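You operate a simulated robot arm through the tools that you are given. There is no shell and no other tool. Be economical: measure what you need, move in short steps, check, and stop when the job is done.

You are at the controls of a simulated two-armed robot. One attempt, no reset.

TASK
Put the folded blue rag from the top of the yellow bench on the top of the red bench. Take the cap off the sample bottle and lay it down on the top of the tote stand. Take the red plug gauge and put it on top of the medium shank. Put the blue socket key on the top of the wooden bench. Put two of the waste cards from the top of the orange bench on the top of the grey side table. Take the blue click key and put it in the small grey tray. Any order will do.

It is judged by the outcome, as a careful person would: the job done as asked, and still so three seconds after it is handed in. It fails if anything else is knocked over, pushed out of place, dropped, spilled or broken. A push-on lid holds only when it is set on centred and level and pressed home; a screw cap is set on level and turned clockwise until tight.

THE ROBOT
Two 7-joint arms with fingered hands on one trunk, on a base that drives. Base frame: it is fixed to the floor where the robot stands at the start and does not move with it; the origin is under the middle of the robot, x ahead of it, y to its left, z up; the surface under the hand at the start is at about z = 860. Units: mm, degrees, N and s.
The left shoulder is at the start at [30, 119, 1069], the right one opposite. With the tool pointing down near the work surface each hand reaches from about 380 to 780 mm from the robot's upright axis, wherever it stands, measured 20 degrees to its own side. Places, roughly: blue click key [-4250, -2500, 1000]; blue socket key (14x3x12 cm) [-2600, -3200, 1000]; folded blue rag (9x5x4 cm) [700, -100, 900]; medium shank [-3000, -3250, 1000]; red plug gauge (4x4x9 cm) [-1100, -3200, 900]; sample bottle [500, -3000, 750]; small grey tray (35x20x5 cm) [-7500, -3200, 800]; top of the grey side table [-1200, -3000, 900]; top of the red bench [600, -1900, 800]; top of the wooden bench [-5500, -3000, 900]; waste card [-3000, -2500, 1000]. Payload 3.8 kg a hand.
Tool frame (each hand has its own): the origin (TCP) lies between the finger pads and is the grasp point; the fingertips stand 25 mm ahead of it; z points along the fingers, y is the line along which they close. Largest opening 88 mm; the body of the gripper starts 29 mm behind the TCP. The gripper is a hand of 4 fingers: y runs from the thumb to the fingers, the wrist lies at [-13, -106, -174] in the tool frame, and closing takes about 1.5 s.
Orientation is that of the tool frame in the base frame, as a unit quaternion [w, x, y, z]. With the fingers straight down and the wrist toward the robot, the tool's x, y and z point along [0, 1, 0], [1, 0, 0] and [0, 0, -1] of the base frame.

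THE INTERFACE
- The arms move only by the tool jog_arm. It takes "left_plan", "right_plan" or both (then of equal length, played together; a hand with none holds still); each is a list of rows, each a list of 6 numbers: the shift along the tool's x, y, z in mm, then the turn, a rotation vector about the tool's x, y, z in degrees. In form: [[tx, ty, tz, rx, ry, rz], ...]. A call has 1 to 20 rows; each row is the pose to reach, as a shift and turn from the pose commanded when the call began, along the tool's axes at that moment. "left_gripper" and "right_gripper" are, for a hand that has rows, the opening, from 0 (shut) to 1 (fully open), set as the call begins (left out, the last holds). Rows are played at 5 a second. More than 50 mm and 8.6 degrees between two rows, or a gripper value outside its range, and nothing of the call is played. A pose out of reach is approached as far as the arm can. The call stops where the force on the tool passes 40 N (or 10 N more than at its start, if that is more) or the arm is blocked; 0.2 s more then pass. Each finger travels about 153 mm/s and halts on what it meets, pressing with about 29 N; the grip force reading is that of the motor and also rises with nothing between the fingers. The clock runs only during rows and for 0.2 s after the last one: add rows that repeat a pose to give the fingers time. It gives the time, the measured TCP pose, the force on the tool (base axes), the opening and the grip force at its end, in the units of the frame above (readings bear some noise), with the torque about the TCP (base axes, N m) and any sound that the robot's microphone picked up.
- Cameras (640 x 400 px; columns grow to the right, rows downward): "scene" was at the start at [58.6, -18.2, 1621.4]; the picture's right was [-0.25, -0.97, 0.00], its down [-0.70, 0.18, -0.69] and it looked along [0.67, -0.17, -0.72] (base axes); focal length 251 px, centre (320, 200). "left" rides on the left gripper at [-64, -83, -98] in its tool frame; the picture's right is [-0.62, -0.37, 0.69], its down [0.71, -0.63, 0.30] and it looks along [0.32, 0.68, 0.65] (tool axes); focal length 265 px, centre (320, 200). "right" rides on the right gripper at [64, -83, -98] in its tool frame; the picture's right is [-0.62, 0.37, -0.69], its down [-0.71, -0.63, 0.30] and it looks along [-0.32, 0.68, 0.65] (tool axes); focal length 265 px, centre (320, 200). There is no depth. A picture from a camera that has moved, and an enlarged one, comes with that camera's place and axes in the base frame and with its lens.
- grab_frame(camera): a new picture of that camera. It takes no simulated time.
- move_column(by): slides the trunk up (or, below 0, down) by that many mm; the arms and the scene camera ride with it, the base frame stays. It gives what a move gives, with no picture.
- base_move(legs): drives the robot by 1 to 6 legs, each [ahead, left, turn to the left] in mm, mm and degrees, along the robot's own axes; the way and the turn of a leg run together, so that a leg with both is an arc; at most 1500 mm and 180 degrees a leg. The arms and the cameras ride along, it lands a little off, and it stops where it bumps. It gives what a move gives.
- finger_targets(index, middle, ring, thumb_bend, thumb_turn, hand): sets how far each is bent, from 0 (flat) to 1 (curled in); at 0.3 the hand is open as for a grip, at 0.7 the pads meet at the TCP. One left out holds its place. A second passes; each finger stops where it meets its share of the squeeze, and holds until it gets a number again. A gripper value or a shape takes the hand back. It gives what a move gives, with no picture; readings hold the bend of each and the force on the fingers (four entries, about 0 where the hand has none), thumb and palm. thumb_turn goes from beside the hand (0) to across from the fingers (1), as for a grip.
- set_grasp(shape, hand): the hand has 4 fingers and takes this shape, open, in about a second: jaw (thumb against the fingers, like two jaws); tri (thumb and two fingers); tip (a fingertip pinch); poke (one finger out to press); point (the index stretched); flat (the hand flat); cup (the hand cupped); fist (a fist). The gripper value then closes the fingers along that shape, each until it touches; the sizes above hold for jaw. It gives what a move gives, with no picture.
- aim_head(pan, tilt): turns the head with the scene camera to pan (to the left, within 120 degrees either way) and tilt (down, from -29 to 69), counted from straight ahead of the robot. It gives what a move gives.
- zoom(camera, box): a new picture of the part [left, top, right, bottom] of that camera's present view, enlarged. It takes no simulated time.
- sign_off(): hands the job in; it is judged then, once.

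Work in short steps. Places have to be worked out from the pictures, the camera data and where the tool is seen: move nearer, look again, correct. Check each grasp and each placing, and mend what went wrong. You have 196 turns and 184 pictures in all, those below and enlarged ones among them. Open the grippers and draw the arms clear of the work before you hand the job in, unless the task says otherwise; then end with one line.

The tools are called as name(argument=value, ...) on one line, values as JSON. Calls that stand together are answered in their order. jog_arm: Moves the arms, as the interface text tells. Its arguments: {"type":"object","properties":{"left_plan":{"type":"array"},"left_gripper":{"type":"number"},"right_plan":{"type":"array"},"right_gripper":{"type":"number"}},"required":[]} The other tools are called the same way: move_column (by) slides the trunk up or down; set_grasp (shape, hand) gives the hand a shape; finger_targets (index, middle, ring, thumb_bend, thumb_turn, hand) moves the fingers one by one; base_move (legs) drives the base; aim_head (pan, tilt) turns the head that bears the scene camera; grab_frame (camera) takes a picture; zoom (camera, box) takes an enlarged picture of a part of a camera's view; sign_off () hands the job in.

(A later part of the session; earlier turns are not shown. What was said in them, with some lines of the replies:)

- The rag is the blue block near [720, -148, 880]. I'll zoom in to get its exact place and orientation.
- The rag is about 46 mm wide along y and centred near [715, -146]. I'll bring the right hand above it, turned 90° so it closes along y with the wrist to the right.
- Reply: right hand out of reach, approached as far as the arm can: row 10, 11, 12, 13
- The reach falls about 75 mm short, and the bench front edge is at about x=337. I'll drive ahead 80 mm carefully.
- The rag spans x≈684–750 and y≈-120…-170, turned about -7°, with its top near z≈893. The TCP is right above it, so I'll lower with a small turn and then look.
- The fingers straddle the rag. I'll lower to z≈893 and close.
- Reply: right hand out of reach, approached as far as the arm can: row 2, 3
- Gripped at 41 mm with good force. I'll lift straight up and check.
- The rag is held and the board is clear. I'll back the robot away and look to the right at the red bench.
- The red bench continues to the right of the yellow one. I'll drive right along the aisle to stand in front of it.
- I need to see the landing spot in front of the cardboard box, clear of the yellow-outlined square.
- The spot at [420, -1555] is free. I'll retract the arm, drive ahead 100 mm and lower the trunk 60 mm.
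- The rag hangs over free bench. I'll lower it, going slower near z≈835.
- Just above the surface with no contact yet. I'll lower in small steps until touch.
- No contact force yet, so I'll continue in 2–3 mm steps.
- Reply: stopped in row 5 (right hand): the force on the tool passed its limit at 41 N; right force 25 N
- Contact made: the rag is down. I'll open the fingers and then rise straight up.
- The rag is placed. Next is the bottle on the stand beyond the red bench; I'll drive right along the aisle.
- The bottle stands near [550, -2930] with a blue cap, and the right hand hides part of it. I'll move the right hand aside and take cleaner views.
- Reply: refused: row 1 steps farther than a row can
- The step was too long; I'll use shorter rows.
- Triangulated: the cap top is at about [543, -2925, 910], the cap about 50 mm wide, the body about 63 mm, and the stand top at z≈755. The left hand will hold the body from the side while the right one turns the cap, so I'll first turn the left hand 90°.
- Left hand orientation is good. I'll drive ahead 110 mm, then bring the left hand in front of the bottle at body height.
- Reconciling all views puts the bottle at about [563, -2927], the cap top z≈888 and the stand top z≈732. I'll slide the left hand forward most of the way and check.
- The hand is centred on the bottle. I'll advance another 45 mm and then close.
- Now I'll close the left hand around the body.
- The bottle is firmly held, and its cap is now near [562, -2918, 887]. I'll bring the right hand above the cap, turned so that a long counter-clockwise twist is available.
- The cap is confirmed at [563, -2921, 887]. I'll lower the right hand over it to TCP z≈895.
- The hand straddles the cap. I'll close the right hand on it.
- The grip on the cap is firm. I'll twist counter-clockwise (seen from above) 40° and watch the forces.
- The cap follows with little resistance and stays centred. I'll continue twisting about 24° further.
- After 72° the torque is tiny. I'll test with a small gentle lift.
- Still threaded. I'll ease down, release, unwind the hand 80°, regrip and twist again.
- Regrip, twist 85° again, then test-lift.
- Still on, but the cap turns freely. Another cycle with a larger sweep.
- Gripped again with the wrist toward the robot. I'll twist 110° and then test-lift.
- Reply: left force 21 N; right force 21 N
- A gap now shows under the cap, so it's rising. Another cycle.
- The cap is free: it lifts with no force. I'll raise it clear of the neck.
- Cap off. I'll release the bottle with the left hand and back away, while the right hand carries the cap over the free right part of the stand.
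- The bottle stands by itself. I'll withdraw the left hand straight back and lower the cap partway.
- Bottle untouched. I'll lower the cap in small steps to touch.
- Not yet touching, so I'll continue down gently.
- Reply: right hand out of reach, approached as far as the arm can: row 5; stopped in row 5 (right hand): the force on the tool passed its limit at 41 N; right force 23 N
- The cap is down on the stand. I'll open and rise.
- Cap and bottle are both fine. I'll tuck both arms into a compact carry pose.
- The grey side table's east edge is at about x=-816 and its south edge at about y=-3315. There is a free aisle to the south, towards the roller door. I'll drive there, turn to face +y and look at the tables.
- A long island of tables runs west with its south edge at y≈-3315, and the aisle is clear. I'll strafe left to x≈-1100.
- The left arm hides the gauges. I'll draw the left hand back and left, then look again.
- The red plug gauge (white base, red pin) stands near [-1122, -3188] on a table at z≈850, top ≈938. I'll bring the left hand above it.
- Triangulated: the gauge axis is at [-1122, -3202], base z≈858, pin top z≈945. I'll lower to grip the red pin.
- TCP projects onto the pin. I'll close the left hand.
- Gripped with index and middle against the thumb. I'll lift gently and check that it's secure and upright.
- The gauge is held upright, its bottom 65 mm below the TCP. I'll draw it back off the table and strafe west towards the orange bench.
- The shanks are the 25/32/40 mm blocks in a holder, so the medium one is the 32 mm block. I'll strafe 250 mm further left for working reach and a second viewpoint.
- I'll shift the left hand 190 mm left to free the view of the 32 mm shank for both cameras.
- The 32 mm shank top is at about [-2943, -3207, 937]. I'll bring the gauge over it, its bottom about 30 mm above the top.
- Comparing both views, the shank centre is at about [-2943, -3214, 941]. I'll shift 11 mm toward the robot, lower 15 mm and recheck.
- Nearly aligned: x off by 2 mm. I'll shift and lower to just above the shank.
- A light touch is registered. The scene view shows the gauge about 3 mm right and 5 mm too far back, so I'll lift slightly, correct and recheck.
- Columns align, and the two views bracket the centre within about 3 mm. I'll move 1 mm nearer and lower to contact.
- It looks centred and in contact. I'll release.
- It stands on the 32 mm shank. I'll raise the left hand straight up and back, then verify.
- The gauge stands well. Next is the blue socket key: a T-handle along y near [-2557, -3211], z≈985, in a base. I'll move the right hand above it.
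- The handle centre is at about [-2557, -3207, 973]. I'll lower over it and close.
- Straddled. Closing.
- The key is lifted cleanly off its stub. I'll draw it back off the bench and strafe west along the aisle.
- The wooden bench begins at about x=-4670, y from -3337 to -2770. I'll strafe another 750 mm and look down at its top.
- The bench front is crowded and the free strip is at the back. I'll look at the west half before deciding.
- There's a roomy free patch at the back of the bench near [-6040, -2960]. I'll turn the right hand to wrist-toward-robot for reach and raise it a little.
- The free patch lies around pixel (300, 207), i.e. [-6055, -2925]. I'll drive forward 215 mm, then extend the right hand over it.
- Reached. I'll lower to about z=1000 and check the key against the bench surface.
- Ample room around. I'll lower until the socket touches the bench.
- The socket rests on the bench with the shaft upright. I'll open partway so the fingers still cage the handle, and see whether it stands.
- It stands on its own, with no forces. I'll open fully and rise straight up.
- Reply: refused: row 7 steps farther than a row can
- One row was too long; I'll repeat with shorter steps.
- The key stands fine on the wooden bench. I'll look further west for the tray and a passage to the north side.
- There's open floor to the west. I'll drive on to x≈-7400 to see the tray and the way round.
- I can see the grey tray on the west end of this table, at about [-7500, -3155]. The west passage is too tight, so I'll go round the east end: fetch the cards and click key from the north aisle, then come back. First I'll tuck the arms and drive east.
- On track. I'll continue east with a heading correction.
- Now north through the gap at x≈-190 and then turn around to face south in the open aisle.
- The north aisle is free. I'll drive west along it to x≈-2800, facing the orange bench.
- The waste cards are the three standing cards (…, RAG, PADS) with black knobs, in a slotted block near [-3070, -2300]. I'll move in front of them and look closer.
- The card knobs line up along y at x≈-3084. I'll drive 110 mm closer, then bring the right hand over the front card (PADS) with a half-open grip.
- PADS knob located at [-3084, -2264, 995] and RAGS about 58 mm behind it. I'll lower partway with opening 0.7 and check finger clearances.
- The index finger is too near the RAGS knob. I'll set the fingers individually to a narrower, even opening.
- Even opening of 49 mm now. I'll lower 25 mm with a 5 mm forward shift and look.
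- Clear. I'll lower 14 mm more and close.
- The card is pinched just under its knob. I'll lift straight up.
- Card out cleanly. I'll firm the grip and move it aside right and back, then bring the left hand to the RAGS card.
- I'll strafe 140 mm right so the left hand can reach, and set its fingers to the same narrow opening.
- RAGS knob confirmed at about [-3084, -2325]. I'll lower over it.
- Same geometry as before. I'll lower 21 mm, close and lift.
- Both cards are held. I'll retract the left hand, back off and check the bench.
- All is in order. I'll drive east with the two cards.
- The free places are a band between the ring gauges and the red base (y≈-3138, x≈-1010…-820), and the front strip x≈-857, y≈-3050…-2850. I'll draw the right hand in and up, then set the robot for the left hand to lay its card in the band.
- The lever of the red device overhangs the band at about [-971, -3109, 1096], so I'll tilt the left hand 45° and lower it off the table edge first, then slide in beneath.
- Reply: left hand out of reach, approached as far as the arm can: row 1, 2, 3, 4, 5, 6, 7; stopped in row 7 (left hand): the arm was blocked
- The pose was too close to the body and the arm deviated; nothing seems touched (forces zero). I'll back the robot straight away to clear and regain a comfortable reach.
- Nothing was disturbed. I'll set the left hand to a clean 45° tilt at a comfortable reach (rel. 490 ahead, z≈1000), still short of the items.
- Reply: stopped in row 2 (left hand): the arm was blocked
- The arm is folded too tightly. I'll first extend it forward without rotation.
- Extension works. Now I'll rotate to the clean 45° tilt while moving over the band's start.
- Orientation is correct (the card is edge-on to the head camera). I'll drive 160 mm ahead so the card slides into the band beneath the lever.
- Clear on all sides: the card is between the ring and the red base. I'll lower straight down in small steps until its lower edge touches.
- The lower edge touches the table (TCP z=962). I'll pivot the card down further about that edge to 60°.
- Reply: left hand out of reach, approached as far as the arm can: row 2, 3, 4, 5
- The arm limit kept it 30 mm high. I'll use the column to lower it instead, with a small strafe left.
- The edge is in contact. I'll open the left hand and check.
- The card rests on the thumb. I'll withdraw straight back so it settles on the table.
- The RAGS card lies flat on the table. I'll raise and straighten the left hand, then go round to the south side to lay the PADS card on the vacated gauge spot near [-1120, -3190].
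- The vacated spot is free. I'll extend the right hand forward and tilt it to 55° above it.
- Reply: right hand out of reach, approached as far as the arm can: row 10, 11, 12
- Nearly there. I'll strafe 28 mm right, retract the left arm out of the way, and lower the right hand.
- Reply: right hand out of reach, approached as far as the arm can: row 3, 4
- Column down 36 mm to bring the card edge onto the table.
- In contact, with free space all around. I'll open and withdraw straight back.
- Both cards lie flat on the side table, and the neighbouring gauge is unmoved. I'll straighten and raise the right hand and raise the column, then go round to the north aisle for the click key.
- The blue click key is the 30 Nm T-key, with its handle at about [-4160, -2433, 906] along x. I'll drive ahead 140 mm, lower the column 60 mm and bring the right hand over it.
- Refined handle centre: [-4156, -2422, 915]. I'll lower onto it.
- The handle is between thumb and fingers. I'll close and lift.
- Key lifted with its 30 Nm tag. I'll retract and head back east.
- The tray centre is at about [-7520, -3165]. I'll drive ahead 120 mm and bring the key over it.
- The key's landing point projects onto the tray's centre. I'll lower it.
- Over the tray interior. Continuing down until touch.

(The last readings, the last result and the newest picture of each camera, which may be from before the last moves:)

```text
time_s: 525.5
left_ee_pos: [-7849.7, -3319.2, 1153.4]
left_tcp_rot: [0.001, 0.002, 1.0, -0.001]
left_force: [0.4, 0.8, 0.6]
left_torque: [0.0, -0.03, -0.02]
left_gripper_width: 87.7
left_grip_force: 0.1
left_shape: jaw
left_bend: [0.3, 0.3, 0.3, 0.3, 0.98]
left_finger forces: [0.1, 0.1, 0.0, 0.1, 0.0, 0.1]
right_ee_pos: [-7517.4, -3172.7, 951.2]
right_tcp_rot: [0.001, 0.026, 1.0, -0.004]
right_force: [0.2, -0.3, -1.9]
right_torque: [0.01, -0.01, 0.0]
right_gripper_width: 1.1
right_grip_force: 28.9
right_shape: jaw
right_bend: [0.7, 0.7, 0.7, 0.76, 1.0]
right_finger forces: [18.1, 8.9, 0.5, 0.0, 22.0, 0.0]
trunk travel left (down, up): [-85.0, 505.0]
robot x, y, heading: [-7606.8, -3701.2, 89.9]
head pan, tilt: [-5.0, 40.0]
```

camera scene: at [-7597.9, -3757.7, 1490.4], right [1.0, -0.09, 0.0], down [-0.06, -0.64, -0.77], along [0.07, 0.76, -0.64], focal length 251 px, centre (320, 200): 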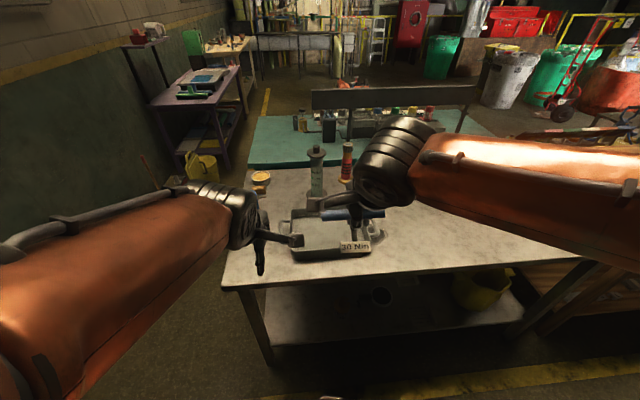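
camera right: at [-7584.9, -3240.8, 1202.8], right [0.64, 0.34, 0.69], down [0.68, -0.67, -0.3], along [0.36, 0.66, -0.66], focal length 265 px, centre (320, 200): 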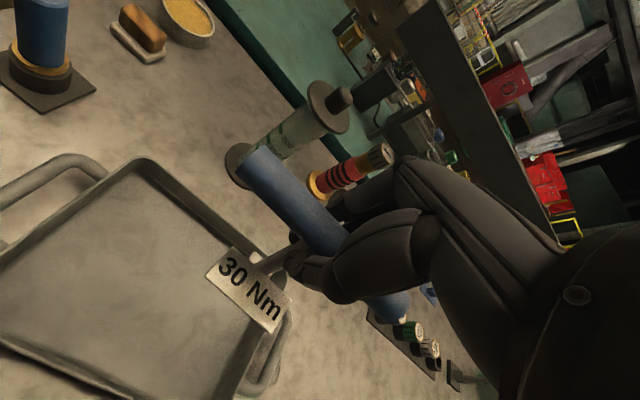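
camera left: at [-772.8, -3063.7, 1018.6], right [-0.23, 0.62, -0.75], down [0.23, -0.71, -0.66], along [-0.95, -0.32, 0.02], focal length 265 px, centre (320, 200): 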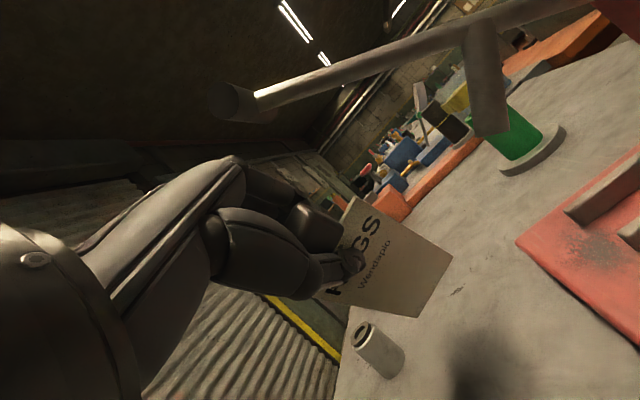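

Not yet in contact. I'll continue.

jog_arm(right_plan=[[0, 0, 4, 0, 0, 0], [0, 0, 8, 0, 0, 0], [0, 0, 12, 0, 0, 0], [0, 0, 16, 0, 0, 0], [0, 0, 20, 0, 0, 0], [0, 0, 24, 0, 0, 0], [0, 0, 28, 0, 0, 0], [0, 0, 32, 0, 0, 0], [0, 0, 36, 0, 0, 0], [0, 0, 40, 0, 0, 0]])

zoom(camera="scene", box=[230, 170, 430, 295])

```text
time_s: 527.3
left_ee_pos: [-7849.9, -3319.2, 1153.4]
left_tcp_rot: [0.002, 0.001, 1.0, 0.0]
left_force: [-0.1, 0.7, -0.7]
left_torque: [-0.04, 0.0, 0.0]
left_gripper_width: 87.8
left_grip_force: 0.0
left_shape: jaw
left_bend: [0.3, 0.3, 0.3, 0.3, 0.98]
left_finger forces: [0.1, 0.0, 0.0, 0.0, 0.1, 0.1]
right_ee_pos: [-7521.1, -3168.8, 927.2]
right_tcp_rot: [-0.006, 0.024, 1.0, 0.005]
right_force: [-2.6, -2.7, 18.0]
right_torque: [-0.49, 0.11, -0.05]
right_gripper_width: 3.2
right_grip_force: 29.5
right_shape: jaw
right_bend: [0.7, 0.7, 0.7, 0.79, 1.0]
right_finger forces: [30.7, 17.7, 0.0, 0.0, 26.9, 0.0]
trunk travel left (down, up): [-85.0, 505.0]
robot x, y, heading: [-7604.5, -3705.1, 89.7]
head pan, tilt: [-5.0, 40.0]
stopped in row 8 (right hand): the force on the tool passed its limit at 42 N (the readings are from after the stop); the commanded pose is now the measured one
```

```text
3.20 times, centred on (330, 232) of scene
camera zoom: at [-7598.3, -3637.3, 1490.3], right [1.0, -0.09, 0.0], down [-0.06, -0.64, -0.77], along [0.07, 0.76, -0.64], focal length 802 px, centre (288, 96)
```

zoom: 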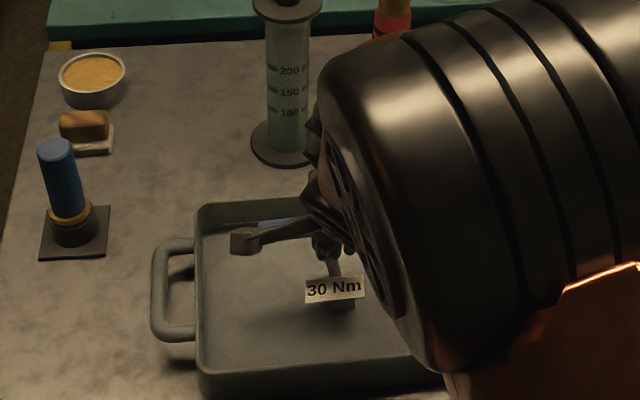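

In contact inside the tray. I'll ease up 2 mm and open partway to see if it stands.

jog_arm(right_plan=[[0, 0, -2, 0, 0, 0], [0, 0, -2, 0, 0, 0], [0, 0, -2, 0, 0, 0], [0, 0, -2, 0, 0, 0], [0, 0, -2, 0, 0, 0]], right_gripper=0.5)

grab_frame(camera="right")

```text
time_s: 528.5
left_ee_pos: [-7850.1, -3317.9, 1153.7]
left_tcp_rot: [0.001, 0.002, 1.0, 0.0]
left_force: [0.0, -0.1, 0.7]
left_torque: [0.02, -0.01, 0.01]
left_gripper_width: 88.0
left_grip_force: 0.0
left_shape: jaw
left_bend: [0.3, 0.3, 0.3, 0.3, 0.98]
left_finger forces: [0.0, 0.0, 0.0, 0.0, 0.1, 0.0]
right_ee_pos: [-7518.7, -3170.5, 925.5]
right_tcp_rot: [-0.002, 0.025, 1.0, 0.001]
right_force: [0.3, 0.1, 0.9]
right_torque: [-0.01, -0.01, 0.0]
right_gripper_width: 43.7
right_grip_force: 0.0
right_shape: jaw
right_bend: [0.74, 0.45, 0.41, 0.7, 1.0]
right_finger forces: [0.0, 0.0, 0.0, 0.0, 0.0, 0.1]
trunk travel left (down, up): [-85.0, 505.0]
robot x, y, heading: [-7601.5, -3706.2, 89.8]
head pan, tilt: [-5.0, 40.0]
```

```text
16 pictures are left
camera right: at [-7588.4, -3250.4, 1024.9], right [0.64, 0.34, 0.69], down [0.68, -0.66, -0.31], along [0.35, 0.67, -0.65], focal length 265 px, centre (320, 200)
```

right: 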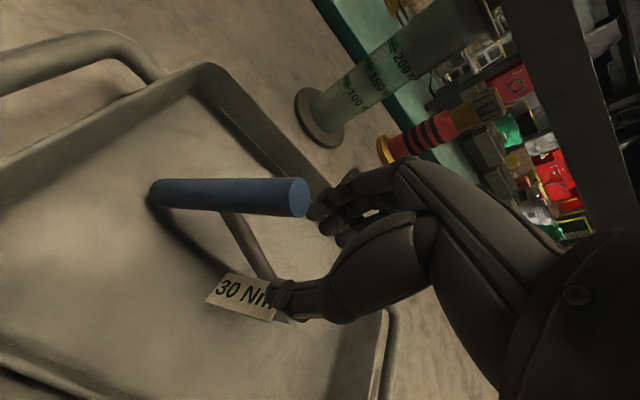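

The key tipped and lies inside the tray. I'll open fully and check before rising.

jog_arm(right_plan=[[0, 0, 0, 0, 0, 0], [0, 0, 0, 0, 0, 0], [0, 0, 0, 0, 0, 0], [0, 0, 0, 0, 0, 0]], right_gripper=1)

grab_frame(camera="right")

```text
time_s: 529.5
left_ee_pos: [-7849.8, -3318.5, 1154.4]
left_tcp_rot: [0.002, 0.002, 1.0, 0.0]
left_force: [0.7, -0.8, -0.6]
left_torque: [0.02, 0.02, 0.01]
left_gripper_width: 87.7
left_grip_force: 0.0
left_shape: jaw
left_bend: [0.3, 0.3, 0.3, 0.3, 0.98]
left_finger forces: [0.0, 0.0, 0.1, 0.1, 0.0, 0.0]
right_ee_pos: [-7519.6, -3169.3, 924.6]
right_tcp_rot: [-0.002, 0.025, 1.0, 0.001]
right_force: [0.6, 0.7, -0.1]
right_torque: [0.01, -0.01, -0.01]
right_gripper_width: 88.0
right_grip_force: 0.2
right_shape: jaw
right_bend: [0.3, 0.3, 0.3, 0.3, 0.98]
right_finger forces: [0.1, 0.1, 0.0, 0.1, 0.0, 0.0]
trunk travel left (down, up): [-85.0, 505.0]
robot x, y, heading: [-7606.6, -3702.3, 89.6]
head pan, tilt: [-5.0, 40.0]
```

```text
15 pictures are left
camera right: at [-7588.4, -3250.4, 1024.9], right [0.64, 0.34, 0.69], down [0.68, -0.66, -0.31], along [0.35, 0.67, -0.65], focal length 265 px, centre (320, 200)
```

right: 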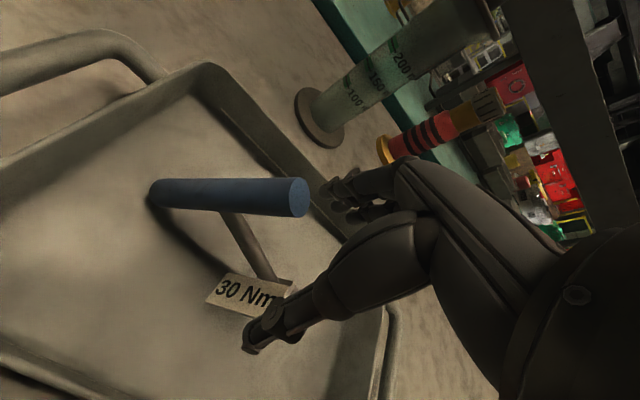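

It rests in the tray, with the fingers clear. I'll rise straight up.

jog_arm(right_plan=[[0, 0, -8, 0, 0, 0], [0, 0, -20, 0, 0, 0], [0, 0, -45, 0, 0, 0], [0, 0, -80, 0, 0, 0], [0, 0, -120, 0, 0, 0], [0, 0, -160, 0, 0, 0], [0, 0, -200, 0, 0, 0], [0, -40, -225, 0, 0, 0], [0, -85, -240, 0, 0, 0], [0, -130, -240, 0, 0, 0], [0, -175, -240, 0, 0, 0], [0, -215, -240, 0, 0, 0]])

zoom(camera="scene", box=[230, 170, 430, 295])

```text
time_s: 532.1
left_ee_pos: [-7850.5, -3319.6, 1153.5]
left_tcp_rot: [0.001, 0.001, 1.0, 0.0]
left_force: [0.9, -0.2, 0.0]
left_torque: [0.02, 0.0, 0.02]
left_gripper_width: 87.7
left_grip_force: 0.1
left_shape: jaw
left_bend: [0.3, 0.3, 0.3, 0.3, 0.98]
left_finger forces: [0.0, 0.1, 0.0, 0.0, 0.1, 0.1]
right_ee_pos: [-7527.5, -3386.5, 1167.9]
right_tcp_rot: [-0.003, 0.025, 1.0, 0.002]
right_force: [0.4, -0.3, -1.6]
right_torque: [0.0, -0.01, 0.0]
right_gripper_width: 87.9
right_grip_force: 0.1
right_shape: jaw
right_bend: [0.3, 0.3, 0.3, 0.3, 0.98]
right_finger forces: [0.0, 0.1, 0.0, 0.0, 0.0, 0.0]
trunk travel left (down, up): [-85.0, 505.0]
robot x, y, heading: [-7608.6, -3703.2, 89.7]
head pan, tilt: [-5.0, 40.0]
```

```text
3.20 times, centred on (330, 232) of scene
camera zoom: at [-7597.7, -3637.5, 1490.4], right [1.0, -0.09, 0.0], down [-0.06, -0.64, -0.77], along [0.07, 0.76, -0.64], focal length 802 px, centre (288, 96)
```

zoom: 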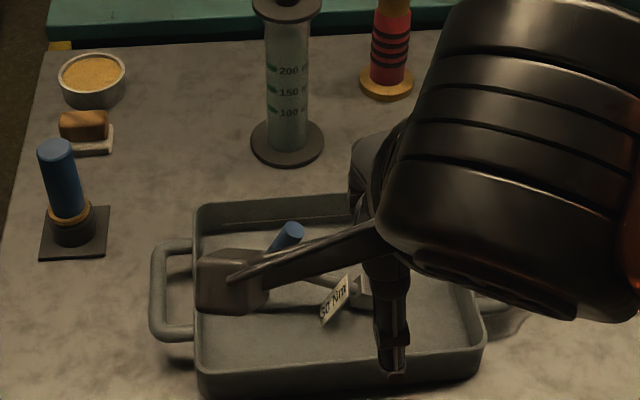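

The key is in the tray. I'll back away and take a confirming look, including the socket key on the wooden bench.

base_move(legs=[[-170, 0, 0]])

aim_head(pan=-40, tilt=25)

grab_frame(camera="scene")

aim_head(pan=0, tilt=35)

zoom(camera="scene", box=[240, 150, 440, 275])

```text
time_s: 533.5
left_ee_pos: [-7850.4, -3486.7, 1155.2]
left_tcp_rot: [0.0, 0.002, 1.0, 0.001]
left_force: [0.3, 0.0, -1.0]
left_torque: [-0.01, 0.01, 0.01]
left_gripper_width: 87.6
left_grip_force: 0.1
left_shape: jaw
left_bend: [0.3, 0.3, 0.3, 0.3, 0.98]
left_finger forces: [0.0, 0.0, 0.1, 0.0, 0.0, 0.0]
right_ee_pos: [-7527.8, -3553.9, 1168.4]
right_tcp_rot: [-0.003, 0.025, 1.0, 0.002]
right_force: [0.3, -0.8, -0.1]
right_torque: [0.02, -0.02, -0.01]
right_gripper_width: 87.9
right_grip_force: 0.2
right_shape: jaw
right_bend: [0.3, 0.3, 0.3, 0.3, 0.98]
right_finger forces: [0.1, 0.0, 0.0, 0.0, 0.0, 0.1]
trunk travel left (down, up): [-85.0, 505.0]
robot x, y, heading: [-7608.1, -3869.8, 89.8]
head pan, tilt: [-5.0, 40.0]
```

```text
time_s: 534.6
left_ee_pos: [-7850.9, -3485.4, 1154.1]
left_tcp_rot: [0.001, 0.002, 1.0, 0.0]
left_force: [-0.2, -0.7, -0.2]
left_torque: [0.02, -0.03, 0.01]
left_gripper_width: 87.8
left_grip_force: 0.0
left_shape: jaw
left_bend: [0.3, 0.3, 0.3, 0.3, 0.98]
left_finger forces: [0.0, 0.0, 0.0, 0.0, 0.0, 0.1]
right_ee_pos: [-7529.0, -3552.3, 1166.6]
right_tcp_rot: [-0.002, 0.025, 1.0, 0.001]
right_force: [0.0, 0.2, -0.6]
right_torque: [-0.01, -0.01, -0.02]
right_gripper_width: 87.9
right_grip_force: 0.0
right_shape: jaw
right_bend: [0.3, 0.3, 0.3, 0.3, 0.98]
right_finger forces: [0.0, 0.0, 0.0, 0.0, 0.0, 0.0]
trunk travel left (down, up): [-85.0, 505.0]
robot x, y, heading: [-7608.4, -3871.9, 89.6]
head pan, tilt: [-40.0, 25.0]
```

```text
13 pictures are left
camera scene: at [-7547.0, -3818.3, 1513.6], right [0.76, -0.65, 0.0], down [-0.27, -0.32, -0.91], along [0.59, 0.69, -0.42], focal length 251 px, centre (320, 200)
```

scene: 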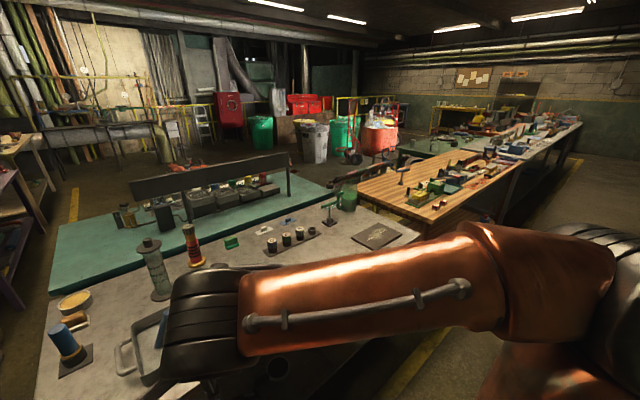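

```text
time_s: 535.6
left_ee_pos: [-7850.3, -3485.7, 1153.6]
left_tcp_rot: [0.001, 0.002, 1.0, 0.0]
left_force: [-0.3, 0.2, 0.2]
left_torque: [-0.03, 0.03, -0.01]
left_gripper_width: 87.7
left_grip_force: 0.1
left_shape: jaw
left_bend: [0.3, 0.3, 0.3, 0.3, 0.98]
left_finger forces: [0.1, 0.0, 0.0, 0.0, 0.0, 0.0]
right_ee_pos: [-7529.6, -3552.7, 1167.9]
right_tcp_rot: [-0.002, 0.025, 1.0, 0.001]
right_force: [-0.4, 0.3, -1.0]
right_torque: [-0.01, 0.01, -0.01]
right_gripper_width: 88.0
right_grip_force: 0.1
right_shape: jaw
right_bend: [0.3, 0.3, 0.3, 0.3, 0.98]
right_finger forces: [0.0, 0.1, 0.0, 0.0, 0.0, 0.1]
trunk travel left (down, up): [-85.0, 505.0]
robot x, y, heading: [-7607.1, -3870.8, 89.9]
head pan, tilt: [0.0, 35.0]
```

```text
3.20 times, centred on (340, 212) of scene
camera zoom: at [-7605.9, -3800.6, 1497.9], right [1.0, -0.01, 0.0], down [0.0, -0.57, -0.82], along [0.01, 0.82, -0.57], focal length 802 px, centre (256, 160)
```

zoom: 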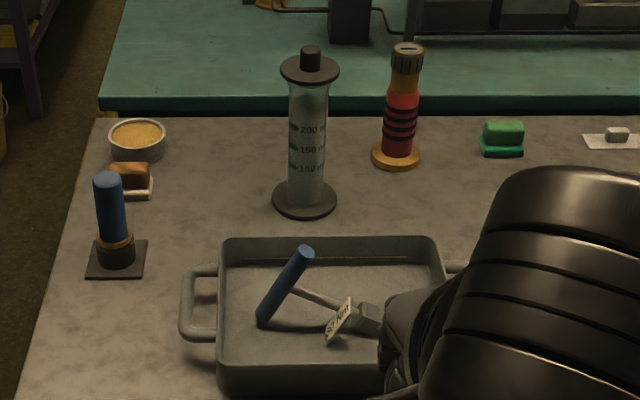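

All six jobs are in place, both grippers are open and the arms are clear. I'm handing in.

sign_off()

```text
The job is handed in.
```

All six tasks are done and handed in. The blue rag is on the red bench, and the bottle cap is on the tote stand. The red gauge stands on the 32 mm shank, and the blue socket key stands upright on the wooden bench. The RAGS and PADS cards lie flat on the grey side table. The blue click key tipped over when I let go of it, but it lies inside the small grey tray.
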